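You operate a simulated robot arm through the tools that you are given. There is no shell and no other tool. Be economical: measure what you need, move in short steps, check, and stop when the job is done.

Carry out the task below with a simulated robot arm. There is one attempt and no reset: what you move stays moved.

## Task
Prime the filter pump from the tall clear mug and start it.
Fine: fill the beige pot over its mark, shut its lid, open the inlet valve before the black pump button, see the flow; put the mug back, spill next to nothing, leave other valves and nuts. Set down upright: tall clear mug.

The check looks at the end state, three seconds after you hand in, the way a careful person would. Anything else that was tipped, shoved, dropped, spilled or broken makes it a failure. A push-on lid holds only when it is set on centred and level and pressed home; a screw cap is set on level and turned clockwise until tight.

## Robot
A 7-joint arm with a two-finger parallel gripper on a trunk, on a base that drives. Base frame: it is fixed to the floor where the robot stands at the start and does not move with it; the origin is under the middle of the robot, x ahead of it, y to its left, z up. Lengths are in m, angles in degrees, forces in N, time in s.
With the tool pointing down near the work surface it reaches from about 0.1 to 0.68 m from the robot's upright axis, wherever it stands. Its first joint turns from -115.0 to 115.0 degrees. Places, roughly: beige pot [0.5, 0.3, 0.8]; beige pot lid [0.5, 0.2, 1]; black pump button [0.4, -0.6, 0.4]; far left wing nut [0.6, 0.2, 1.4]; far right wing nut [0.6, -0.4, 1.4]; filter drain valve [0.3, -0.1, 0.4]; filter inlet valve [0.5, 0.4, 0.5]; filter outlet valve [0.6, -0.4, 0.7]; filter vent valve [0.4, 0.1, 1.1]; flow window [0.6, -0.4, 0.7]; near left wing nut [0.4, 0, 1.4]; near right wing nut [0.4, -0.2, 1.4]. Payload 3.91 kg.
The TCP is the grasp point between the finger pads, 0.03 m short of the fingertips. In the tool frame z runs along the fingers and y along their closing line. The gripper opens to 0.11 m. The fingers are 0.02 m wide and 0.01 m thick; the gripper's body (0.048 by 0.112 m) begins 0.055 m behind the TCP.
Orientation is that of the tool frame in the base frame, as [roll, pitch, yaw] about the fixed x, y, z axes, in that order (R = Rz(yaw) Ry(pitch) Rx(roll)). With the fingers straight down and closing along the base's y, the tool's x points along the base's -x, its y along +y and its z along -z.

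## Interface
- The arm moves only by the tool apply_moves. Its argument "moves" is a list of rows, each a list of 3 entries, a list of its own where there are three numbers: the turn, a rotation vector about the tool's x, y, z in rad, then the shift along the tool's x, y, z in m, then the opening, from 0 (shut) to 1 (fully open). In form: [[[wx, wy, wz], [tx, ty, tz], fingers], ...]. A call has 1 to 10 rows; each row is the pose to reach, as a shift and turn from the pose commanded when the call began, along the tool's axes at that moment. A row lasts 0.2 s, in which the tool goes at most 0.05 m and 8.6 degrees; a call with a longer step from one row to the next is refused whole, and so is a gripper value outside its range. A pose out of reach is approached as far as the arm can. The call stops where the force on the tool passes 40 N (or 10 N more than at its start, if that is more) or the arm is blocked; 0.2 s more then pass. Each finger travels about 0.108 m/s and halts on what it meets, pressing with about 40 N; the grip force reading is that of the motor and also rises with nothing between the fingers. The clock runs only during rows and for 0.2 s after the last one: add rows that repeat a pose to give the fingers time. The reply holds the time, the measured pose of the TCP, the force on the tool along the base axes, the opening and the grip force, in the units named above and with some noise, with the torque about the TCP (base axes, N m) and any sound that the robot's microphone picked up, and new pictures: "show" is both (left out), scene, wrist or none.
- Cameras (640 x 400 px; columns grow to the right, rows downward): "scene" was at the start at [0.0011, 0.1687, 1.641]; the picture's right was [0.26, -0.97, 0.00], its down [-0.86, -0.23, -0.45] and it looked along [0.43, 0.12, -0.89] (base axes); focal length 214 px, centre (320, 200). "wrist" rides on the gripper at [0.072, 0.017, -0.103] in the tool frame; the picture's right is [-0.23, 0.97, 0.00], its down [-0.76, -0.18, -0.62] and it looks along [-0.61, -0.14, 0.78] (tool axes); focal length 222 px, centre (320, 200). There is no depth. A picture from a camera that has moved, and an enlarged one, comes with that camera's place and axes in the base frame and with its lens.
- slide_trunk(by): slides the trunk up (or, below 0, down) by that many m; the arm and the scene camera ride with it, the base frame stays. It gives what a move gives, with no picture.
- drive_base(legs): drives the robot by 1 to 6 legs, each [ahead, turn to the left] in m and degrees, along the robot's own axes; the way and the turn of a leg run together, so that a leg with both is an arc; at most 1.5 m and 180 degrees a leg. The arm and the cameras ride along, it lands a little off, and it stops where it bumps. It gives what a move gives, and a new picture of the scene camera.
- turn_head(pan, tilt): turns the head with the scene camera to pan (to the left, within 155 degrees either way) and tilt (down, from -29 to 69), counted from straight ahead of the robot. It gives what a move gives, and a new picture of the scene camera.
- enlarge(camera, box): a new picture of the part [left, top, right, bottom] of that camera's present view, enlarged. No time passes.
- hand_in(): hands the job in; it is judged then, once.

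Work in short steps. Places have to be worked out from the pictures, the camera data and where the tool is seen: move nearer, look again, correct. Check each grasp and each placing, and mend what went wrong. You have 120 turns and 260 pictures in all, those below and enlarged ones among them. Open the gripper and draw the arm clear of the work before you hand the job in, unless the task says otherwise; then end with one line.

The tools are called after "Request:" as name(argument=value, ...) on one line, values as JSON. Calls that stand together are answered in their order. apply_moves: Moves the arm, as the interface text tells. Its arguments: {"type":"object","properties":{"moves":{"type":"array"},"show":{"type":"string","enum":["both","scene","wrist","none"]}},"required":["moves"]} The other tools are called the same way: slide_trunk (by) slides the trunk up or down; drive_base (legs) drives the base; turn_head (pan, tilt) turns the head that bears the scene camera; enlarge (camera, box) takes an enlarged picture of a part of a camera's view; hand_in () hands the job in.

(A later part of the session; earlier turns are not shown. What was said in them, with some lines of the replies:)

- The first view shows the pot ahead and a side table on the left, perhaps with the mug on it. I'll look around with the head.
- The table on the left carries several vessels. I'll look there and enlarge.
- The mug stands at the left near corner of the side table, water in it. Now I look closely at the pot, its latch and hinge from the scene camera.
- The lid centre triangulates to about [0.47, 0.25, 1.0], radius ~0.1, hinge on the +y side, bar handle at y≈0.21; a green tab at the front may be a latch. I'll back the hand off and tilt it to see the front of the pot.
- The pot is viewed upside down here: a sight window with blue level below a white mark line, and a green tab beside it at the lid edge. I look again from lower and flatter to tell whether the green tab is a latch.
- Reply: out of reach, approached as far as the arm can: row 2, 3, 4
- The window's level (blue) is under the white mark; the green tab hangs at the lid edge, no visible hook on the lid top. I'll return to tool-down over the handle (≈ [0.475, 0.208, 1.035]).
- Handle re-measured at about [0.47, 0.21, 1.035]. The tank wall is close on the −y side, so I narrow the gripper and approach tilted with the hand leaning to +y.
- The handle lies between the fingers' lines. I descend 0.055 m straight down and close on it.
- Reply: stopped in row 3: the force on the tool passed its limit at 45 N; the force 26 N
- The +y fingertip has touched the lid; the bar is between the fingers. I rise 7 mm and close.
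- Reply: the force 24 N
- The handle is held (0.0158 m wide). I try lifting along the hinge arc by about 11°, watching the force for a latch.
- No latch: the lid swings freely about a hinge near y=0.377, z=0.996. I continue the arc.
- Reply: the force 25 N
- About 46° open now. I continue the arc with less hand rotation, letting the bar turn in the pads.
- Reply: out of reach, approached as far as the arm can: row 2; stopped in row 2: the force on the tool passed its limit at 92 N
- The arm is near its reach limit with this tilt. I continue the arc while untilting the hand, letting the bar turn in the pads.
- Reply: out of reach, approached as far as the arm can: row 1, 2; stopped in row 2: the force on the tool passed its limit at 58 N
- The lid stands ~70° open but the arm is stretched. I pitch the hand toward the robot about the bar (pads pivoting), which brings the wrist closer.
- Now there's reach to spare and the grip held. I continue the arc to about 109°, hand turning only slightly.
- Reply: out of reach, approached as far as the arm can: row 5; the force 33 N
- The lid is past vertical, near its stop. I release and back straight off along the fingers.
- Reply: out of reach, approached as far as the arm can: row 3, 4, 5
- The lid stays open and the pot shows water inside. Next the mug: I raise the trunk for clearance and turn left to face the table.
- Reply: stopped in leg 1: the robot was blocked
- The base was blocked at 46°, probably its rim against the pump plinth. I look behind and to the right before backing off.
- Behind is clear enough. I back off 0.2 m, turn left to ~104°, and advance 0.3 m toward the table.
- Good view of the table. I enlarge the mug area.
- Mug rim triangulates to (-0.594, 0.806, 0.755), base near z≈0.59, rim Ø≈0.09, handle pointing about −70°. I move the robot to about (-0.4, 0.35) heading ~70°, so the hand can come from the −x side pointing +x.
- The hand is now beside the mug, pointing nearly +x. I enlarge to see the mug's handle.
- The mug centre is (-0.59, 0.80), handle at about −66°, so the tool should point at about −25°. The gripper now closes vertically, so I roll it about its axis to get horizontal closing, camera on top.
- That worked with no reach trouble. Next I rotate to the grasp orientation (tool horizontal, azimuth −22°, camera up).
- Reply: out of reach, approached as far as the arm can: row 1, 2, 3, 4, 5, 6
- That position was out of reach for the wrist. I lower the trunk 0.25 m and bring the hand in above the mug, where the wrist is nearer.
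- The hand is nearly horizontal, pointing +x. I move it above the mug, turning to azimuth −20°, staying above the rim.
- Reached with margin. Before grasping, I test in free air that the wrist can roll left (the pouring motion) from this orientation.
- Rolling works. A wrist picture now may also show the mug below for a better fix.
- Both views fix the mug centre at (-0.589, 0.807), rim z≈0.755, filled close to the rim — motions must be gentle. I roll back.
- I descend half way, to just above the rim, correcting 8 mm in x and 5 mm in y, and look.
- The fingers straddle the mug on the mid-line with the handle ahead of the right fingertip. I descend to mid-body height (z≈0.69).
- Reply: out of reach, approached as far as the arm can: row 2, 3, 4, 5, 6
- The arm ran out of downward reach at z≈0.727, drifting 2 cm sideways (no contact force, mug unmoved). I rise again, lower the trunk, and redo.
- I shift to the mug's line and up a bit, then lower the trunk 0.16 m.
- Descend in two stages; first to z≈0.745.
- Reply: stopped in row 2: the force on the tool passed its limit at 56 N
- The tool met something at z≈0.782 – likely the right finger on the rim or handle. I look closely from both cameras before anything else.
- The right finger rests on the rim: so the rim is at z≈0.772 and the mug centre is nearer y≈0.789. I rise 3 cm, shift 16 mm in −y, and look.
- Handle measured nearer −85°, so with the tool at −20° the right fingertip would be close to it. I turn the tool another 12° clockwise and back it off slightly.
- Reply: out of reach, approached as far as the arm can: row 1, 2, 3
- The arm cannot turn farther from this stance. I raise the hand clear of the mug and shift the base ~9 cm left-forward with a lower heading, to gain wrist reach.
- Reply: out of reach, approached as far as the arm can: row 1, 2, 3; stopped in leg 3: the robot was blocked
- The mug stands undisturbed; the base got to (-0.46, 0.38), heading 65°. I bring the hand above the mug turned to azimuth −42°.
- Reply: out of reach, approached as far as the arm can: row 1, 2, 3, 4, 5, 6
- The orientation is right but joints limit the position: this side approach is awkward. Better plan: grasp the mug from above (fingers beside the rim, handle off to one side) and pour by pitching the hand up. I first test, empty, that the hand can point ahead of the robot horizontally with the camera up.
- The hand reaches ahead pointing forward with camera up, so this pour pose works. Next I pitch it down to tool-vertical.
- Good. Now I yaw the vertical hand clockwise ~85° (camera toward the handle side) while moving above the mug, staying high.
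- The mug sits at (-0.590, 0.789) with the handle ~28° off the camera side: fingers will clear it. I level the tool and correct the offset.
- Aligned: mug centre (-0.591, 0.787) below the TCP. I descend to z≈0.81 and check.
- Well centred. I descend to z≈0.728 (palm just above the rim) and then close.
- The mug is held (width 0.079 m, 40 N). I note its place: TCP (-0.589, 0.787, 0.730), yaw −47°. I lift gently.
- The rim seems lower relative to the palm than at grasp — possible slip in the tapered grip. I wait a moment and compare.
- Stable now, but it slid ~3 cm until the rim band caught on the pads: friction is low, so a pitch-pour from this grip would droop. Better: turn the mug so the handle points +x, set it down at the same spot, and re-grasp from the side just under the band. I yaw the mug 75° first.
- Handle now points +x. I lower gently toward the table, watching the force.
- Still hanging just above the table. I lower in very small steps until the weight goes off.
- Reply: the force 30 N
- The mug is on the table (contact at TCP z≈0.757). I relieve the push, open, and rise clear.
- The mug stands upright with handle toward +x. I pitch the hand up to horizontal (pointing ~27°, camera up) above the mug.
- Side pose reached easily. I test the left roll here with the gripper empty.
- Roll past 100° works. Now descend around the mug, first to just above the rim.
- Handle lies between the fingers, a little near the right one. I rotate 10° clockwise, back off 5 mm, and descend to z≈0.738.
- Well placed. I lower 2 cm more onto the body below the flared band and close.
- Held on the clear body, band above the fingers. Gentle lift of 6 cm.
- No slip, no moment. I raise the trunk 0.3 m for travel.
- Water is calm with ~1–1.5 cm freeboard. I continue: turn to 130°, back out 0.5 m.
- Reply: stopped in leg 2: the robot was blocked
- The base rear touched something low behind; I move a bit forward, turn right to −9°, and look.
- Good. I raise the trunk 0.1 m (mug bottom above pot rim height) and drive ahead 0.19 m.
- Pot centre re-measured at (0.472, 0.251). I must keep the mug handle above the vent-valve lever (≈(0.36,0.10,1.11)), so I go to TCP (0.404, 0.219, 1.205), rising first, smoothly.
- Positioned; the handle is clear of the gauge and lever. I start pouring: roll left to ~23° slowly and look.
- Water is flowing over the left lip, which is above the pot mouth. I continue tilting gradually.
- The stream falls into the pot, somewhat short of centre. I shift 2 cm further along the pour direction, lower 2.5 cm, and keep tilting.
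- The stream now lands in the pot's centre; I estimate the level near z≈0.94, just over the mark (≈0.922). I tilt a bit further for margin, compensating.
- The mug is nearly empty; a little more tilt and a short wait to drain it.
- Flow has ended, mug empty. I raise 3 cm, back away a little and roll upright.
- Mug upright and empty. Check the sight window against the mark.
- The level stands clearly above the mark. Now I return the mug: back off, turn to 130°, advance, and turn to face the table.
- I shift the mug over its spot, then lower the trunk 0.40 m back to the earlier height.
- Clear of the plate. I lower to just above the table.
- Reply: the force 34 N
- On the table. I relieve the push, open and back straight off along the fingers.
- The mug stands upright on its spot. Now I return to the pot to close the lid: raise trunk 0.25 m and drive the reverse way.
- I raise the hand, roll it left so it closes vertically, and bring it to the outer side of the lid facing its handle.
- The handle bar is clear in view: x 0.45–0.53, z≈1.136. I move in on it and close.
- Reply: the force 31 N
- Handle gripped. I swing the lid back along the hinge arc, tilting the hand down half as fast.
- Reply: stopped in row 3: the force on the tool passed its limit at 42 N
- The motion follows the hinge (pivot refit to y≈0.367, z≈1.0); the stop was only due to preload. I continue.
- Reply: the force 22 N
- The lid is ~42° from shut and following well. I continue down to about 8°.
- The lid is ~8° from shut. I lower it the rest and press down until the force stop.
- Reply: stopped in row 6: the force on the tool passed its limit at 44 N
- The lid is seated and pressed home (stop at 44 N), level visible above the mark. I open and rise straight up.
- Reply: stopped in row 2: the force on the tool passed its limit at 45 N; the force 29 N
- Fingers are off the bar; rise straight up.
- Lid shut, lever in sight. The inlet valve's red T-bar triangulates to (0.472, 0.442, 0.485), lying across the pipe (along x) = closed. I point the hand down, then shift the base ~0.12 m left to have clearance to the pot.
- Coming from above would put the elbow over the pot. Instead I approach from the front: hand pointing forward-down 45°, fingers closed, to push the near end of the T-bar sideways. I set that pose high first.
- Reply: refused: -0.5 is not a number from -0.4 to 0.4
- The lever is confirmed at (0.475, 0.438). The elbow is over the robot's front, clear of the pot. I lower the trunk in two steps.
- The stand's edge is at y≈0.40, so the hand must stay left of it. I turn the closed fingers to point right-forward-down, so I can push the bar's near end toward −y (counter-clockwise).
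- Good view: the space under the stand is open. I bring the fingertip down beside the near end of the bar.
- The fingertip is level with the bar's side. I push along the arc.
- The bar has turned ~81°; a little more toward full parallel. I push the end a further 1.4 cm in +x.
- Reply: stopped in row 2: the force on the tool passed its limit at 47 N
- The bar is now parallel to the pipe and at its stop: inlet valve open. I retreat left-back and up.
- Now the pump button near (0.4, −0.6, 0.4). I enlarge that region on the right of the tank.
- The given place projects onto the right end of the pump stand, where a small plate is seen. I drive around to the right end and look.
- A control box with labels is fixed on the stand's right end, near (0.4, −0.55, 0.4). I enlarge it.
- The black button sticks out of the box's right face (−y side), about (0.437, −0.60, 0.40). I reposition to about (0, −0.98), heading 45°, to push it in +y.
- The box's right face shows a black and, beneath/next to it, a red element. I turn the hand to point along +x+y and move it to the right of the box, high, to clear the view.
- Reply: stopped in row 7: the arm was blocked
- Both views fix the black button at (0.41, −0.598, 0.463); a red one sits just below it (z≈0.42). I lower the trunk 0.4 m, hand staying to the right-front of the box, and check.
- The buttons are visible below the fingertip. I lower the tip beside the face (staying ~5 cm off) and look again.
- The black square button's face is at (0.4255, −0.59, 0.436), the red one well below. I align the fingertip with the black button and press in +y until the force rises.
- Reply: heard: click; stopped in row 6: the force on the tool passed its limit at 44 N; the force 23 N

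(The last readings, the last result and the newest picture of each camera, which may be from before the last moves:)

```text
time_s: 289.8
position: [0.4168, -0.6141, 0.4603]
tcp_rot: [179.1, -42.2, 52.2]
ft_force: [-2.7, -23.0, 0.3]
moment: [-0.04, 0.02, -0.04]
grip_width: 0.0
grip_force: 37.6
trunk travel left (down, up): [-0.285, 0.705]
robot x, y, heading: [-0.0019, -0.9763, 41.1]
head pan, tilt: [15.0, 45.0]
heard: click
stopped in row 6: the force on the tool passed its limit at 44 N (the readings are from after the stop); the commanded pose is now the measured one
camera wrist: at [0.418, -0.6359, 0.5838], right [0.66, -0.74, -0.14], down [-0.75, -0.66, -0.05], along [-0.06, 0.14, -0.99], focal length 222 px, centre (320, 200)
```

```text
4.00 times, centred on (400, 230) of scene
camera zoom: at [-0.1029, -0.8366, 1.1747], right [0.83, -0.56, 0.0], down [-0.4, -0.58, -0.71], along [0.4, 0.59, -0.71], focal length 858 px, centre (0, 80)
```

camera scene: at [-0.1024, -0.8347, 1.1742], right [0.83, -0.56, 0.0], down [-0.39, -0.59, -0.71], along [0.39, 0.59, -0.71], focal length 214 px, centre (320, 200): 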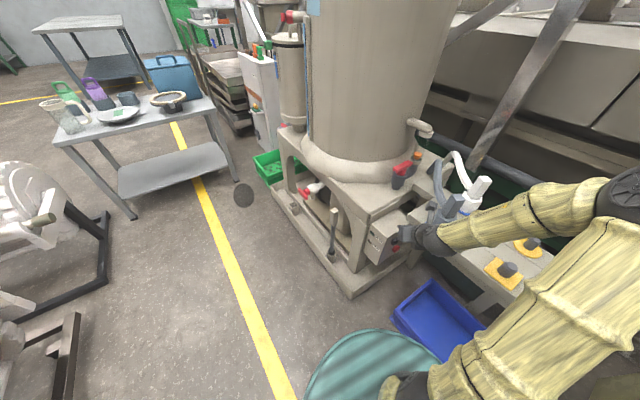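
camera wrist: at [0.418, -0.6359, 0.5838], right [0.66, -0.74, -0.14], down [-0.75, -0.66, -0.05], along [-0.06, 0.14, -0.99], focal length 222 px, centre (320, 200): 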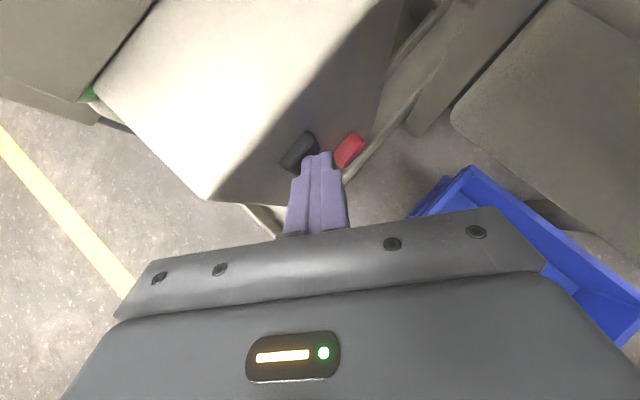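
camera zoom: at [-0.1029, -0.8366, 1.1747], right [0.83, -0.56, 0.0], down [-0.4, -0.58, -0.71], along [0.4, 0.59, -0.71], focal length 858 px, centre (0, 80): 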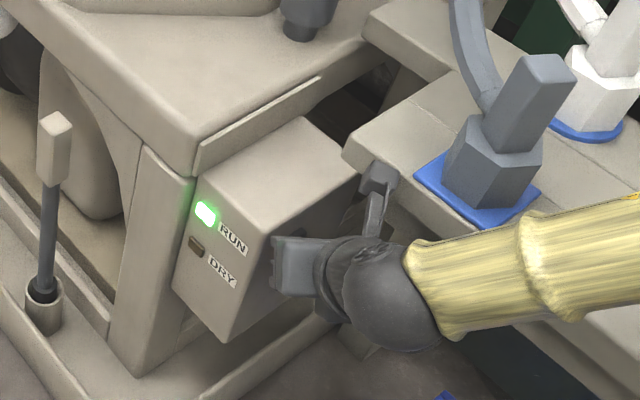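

A click, and RUN is lit green. I back the finger off in −y and then up, and look at the flow window.

Request:
apply_moves(moves=[[[0, 0, 0], [-0.0117, 0.012, -0.0109], 0], [[0, 0, 0], [-0.0234, 0.024, -0.0218], 0], [[0, 0, 0], [-0.0293, 0.03, -0.05], 0], [[0, 0, 0], [-0.01, 0.03, -0.08], 0], [[0, 0, 0], [0.015, 0.03, -0.11], 0], [[0, 0, 0], [0.045, 0.03, -0.14], 0], [[0, 0, 0], [0.07, 0.03, -0.17], 0]], show="none")

Request:
slide_trunk(by=0.4)

Request:
turn_head(pan=5, tilt=40)

Request:
enlarge(camera="scene", box=[270, 120, 430, 280])

```text
time_s: 291.4
position: [0.4011, -0.674, 0.6298]
tcp_rot: [179.2, -42.5, 52.6]
ft_force: [1.7, -2.0, -0.1]
moment: [0.01, 0.01, 0.02]
grip_width: 0.0
grip_force: 37.7
trunk travel left (down, up): [-0.285, 0.705]
robot x, y, heading: [-0.0012, -0.9756, 41.2]
head pan, tilt: [15.0, 45.0]
```

```text
time_s: 295.2
position: [0.4011, -0.6744, 1.0313]
tcp_rot: [179.2, -42.5, 52.5]
ft_force: [-0.9, 0.2, -0.8]
moment: [0.02, 0.02, -0.01]
grip_width: 0.0
grip_force: 37.8
trunk travel left (down, up): [-0.685, 0.305]
robot x, y, heading: [-0.0026, -0.9771, 40.9]
head pan, tilt: [15.0, 45.0]
```

```text
time_s: 295.9
position: [0.401, -0.6741, 1.0304]
tcp_rot: [179.1, -42.5, 52.6]
ft_force: [-0.3, 0.6, 0.1]
moment: [-0.05, 0.01, 0.0]
grip_width: 0.0
grip_force: 38.0
trunk travel left (down, up): [-0.685, 0.305]
robot x, y, heading: [-0.0014, -0.9774, 40.8]
head pan, tilt: [5.0, 40.0]
camera scene: at [-0.0886, -0.8407, 1.5814], right [0.72, -0.69, 0.0], down [-0.45, -0.46, -0.77], along [0.53, 0.55, -0.64], focal length 214 px, centre (320, 200)
```

scene: 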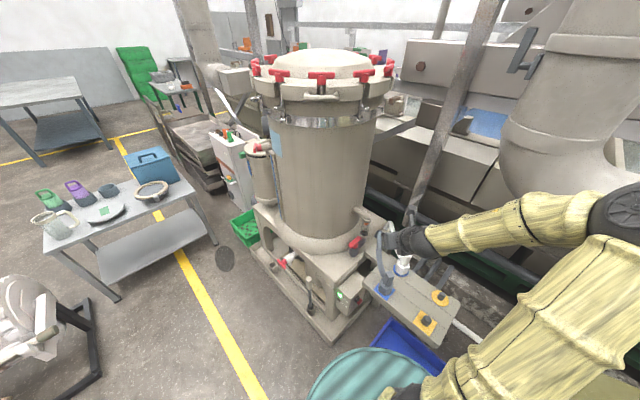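

```text
2.50 times, centred on (350, 200) of scene
camera zoom: at [-0.0886, -0.8407, 1.5814], right [0.72, -0.69, 0.0], down [-0.45, -0.46, -0.77], along [0.53, 0.55, -0.64], focal length 536 px, centre (245, 200)
```

zoom: 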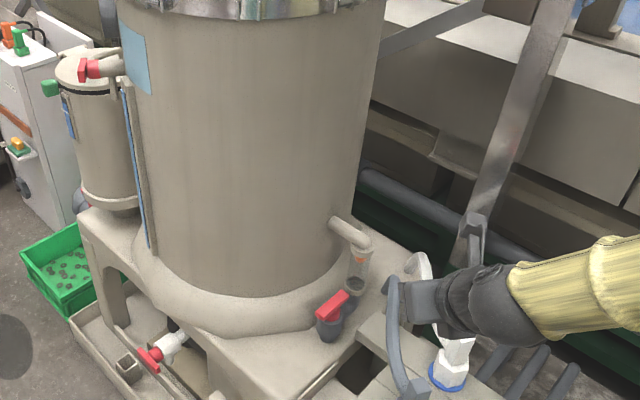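

The flow window is the small clear tube beside the outlet valve. I enlarge it, the lamps, and the mug.

Request:
enlarge(camera="scene", box=[345, 200, 385, 260])

Request:
enlarge(camera="scene", box=[320, 260, 380, 330])

Request:
enlarge(camera="scene", box=[20, 180, 140, 260])

```text
6.67 times, centred on (365, 230) of scene
camera zoom: at [-0.0886, -0.8407, 1.5814], right [0.72, -0.69, 0.0], down [-0.45, -0.46, -0.77], along [0.53, 0.55, -0.64], focal length 1430 px, centre (20, 0)
```

zoom: 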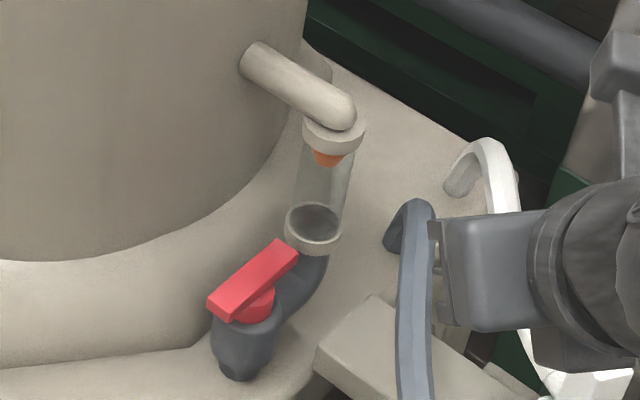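

```text
5.71 times, centred on (350, 295) of scene
camera zoom: at [-0.0886, -0.8407, 1.5814], right [0.72, -0.69, 0.0], down [-0.45, -0.46, -0.77], along [0.53, 0.55, -0.64], focal length 1226 px, centre (149, -343)
```

zoom: 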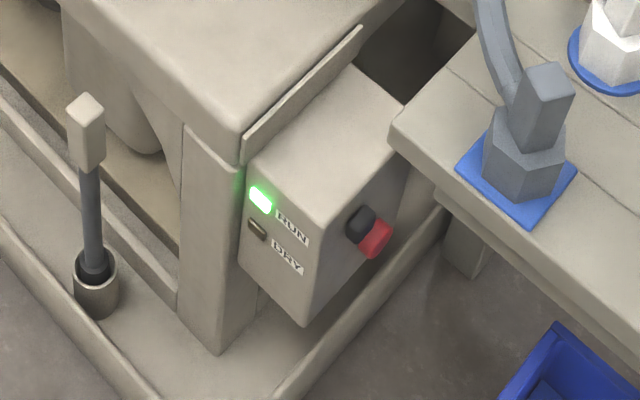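

```text
5.00 times, centred on (80, 220) of scene
camera zoom: at [-0.0886, -0.8407, 1.5814], right [0.72, -0.69, 0.0], down [-0.45, -0.46, -0.77], along [0.53, 0.55, -0.64], focal length 1072 px, centre (1520, 100)
```

zoom: 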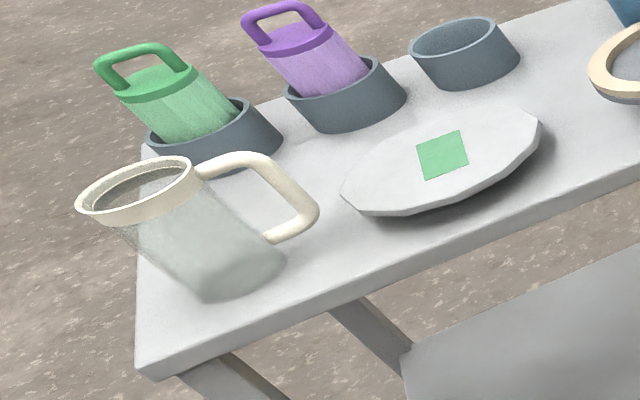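

RUN is lit (not DRY), the mug stands upright. The window shows an orange float up under its cap; I draw the arm back clear and look again for change.

Request:
drive_base(legs=[[-0.2, 0]])

Request:
turn_head(pan=0, tilt=35)

Request:
enlarge(camera="scene", box=[310, 160, 390, 240])

Request:
enlarge(camera="scene", box=[220, 120, 320, 220])

```text
time_s: 297.7
position: [0.2539, -0.8059, 1.0297]
tcp_rot: [179.1, -42.5, 52.4]
ft_force: [-0.5, 0.5, -0.7]
moment: [0.01, 0.0, 0.0]
grip_width: 0.0002
grip_force: 37.7
trunk travel left (down, up): [-0.685, 0.305]
robot x, y, heading: [-0.1485, -1.1031, 40.4]
head pan, tilt: [5.0, 40.0]
camera scene: at [-0.2377, -0.97, 1.5815], right [0.72, -0.7, 0.0], down [-0.45, -0.46, -0.77], along [0.54, 0.55, -0.64], focal length 214 px, centre (320, 200)
```

scene: 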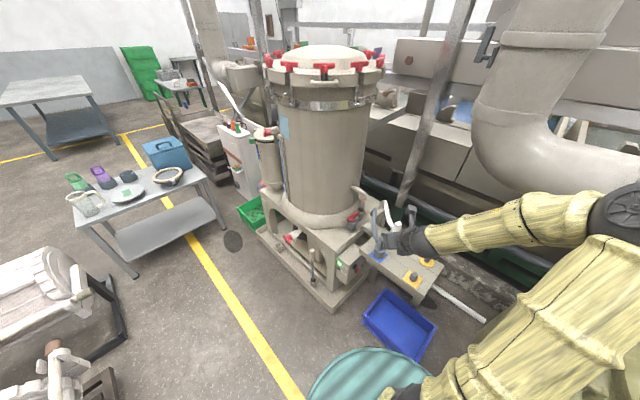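

```text
time_s: 298.4
position: [0.254, -0.8052, 1.0295]
tcp_rot: [179.2, -42.5, 52.4]
ft_force: [-0.4, -0.1, 0.7]
moment: [0.0, 0.01, -0.01]
grip_width: 0.0
grip_force: 37.6
trunk travel left (down, up): [-0.685, 0.305]
robot x, y, heading: [-0.1513, -1.1071, 40.8]
head pan, tilt: [0.0, 35.0]
camera scene: at [-0.2297, -0.9728, 1.589], right [0.65, -0.76, 0.0], down [-0.43, -0.37, -0.82], along [0.62, 0.53, -0.57], focal length 214 px, centre (320, 200)
```

scene: 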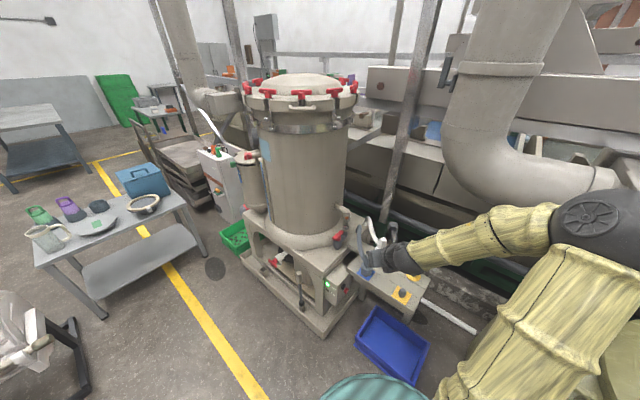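

```text
5.00 times, centred on (350, 200) of scene
camera zoom: at [-0.2297, -0.9728, 1.589], right [0.65, -0.76, 0.0], down [-0.43, -0.37, -0.82], along [0.62, 0.53, -0.57], focal length 1072 px, centre (170, 200)
```

zoom: 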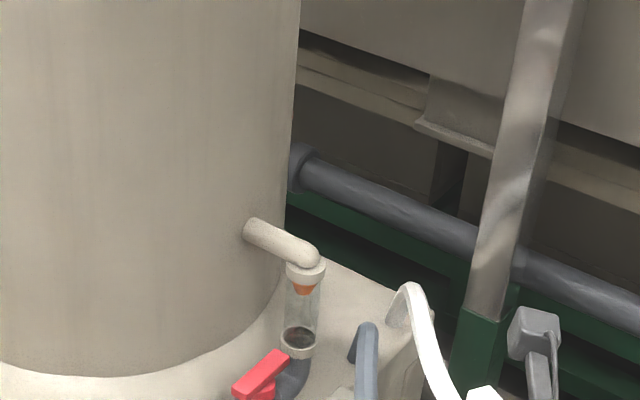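

```text
4.00 times, centred on (270, 170) of scene
camera zoom: at [-0.2297, -0.9728, 1.589], right [0.65, -0.76, 0.0], down [-0.43, -0.37, -0.82], along [0.62, 0.53, -0.57], focal length 858 px, centre (520, 320)
```

zoom: 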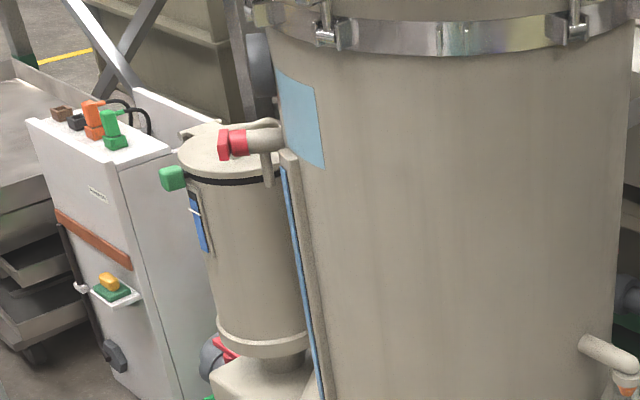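

The float sat at the tube's bottom (z≈0.63) before pressing and is now at the top (z≈0.71): flow is running, lid shut, mug back. I open the gripper with the arm clear.

Request:
apply_moves(moves=[[[0, 0, 0], [0, 0, -0.02], 0.5], [[0, 0, 0], [0, 0, -0.04], 1], [[0, 0, 0], [0, 0, -0.04], 1], [[0, 0, 0], [0, 0, -0.04], 1]], show="scene")

Request:
enlarge(camera="scene", box=[220, 140, 360, 300])

```text
time_s: 299.4
position: [0.2368, -0.8252, 1.0596]
tcp_rot: [179.1, -42.4, 52.4]
ft_force: [-0.1, 1.0, 0.4]
moment: [0.02, -0.03, 0.01]
grip_width: 0.1102
grip_force: 0.0
trunk travel left (down, up): [-0.685, 0.305]
robot x, y, heading: [-0.1514, -1.1063, 40.7]
head pan, tilt: [0.0, 35.0]
camera scene: at [-0.2297, -0.9728, 1.589], right [0.65, -0.76, 0.0], down [-0.43, -0.37, -0.82], along [0.62, 0.53, -0.57], focal length 214 px, centre (320, 200)
```

scene: 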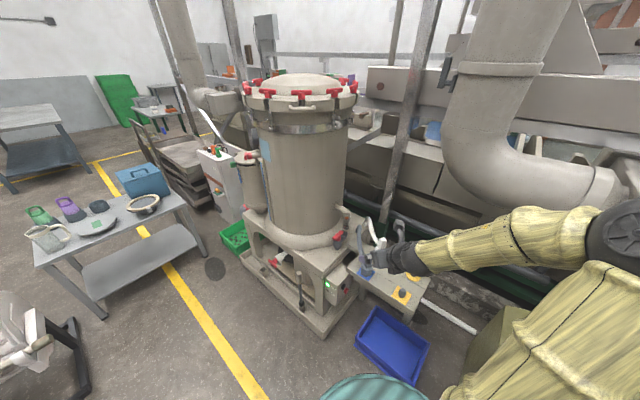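

```text
2.50 times, centred on (290, 220) of scene
camera zoom: at [-0.2297, -0.9728, 1.589], right [0.65, -0.76, 0.0], down [-0.43, -0.37, -0.82], along [0.62, 0.53, -0.57], focal length 536 px, centre (395, 150)
```

zoom: 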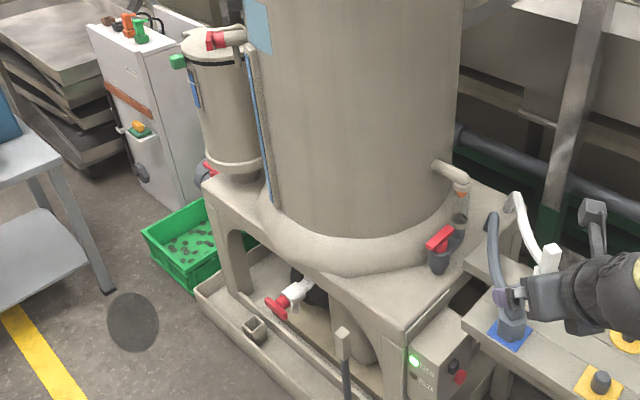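

RUN is lit, the float is up, the lid is shut, the inlet lever is along the pipe, and the other valves are untouched. The gripper is open and clear of the work, so I hand in.

Request:
hand_in()

```text
The job is handed in.
```

I primed the filter pump from the tall clear mug and started it: RUN is lit, the flow float is up, the beige pot's level is above its mark with the lid pressed shut, the inlet valve was opened before the button, and the mug stands upright in its place.
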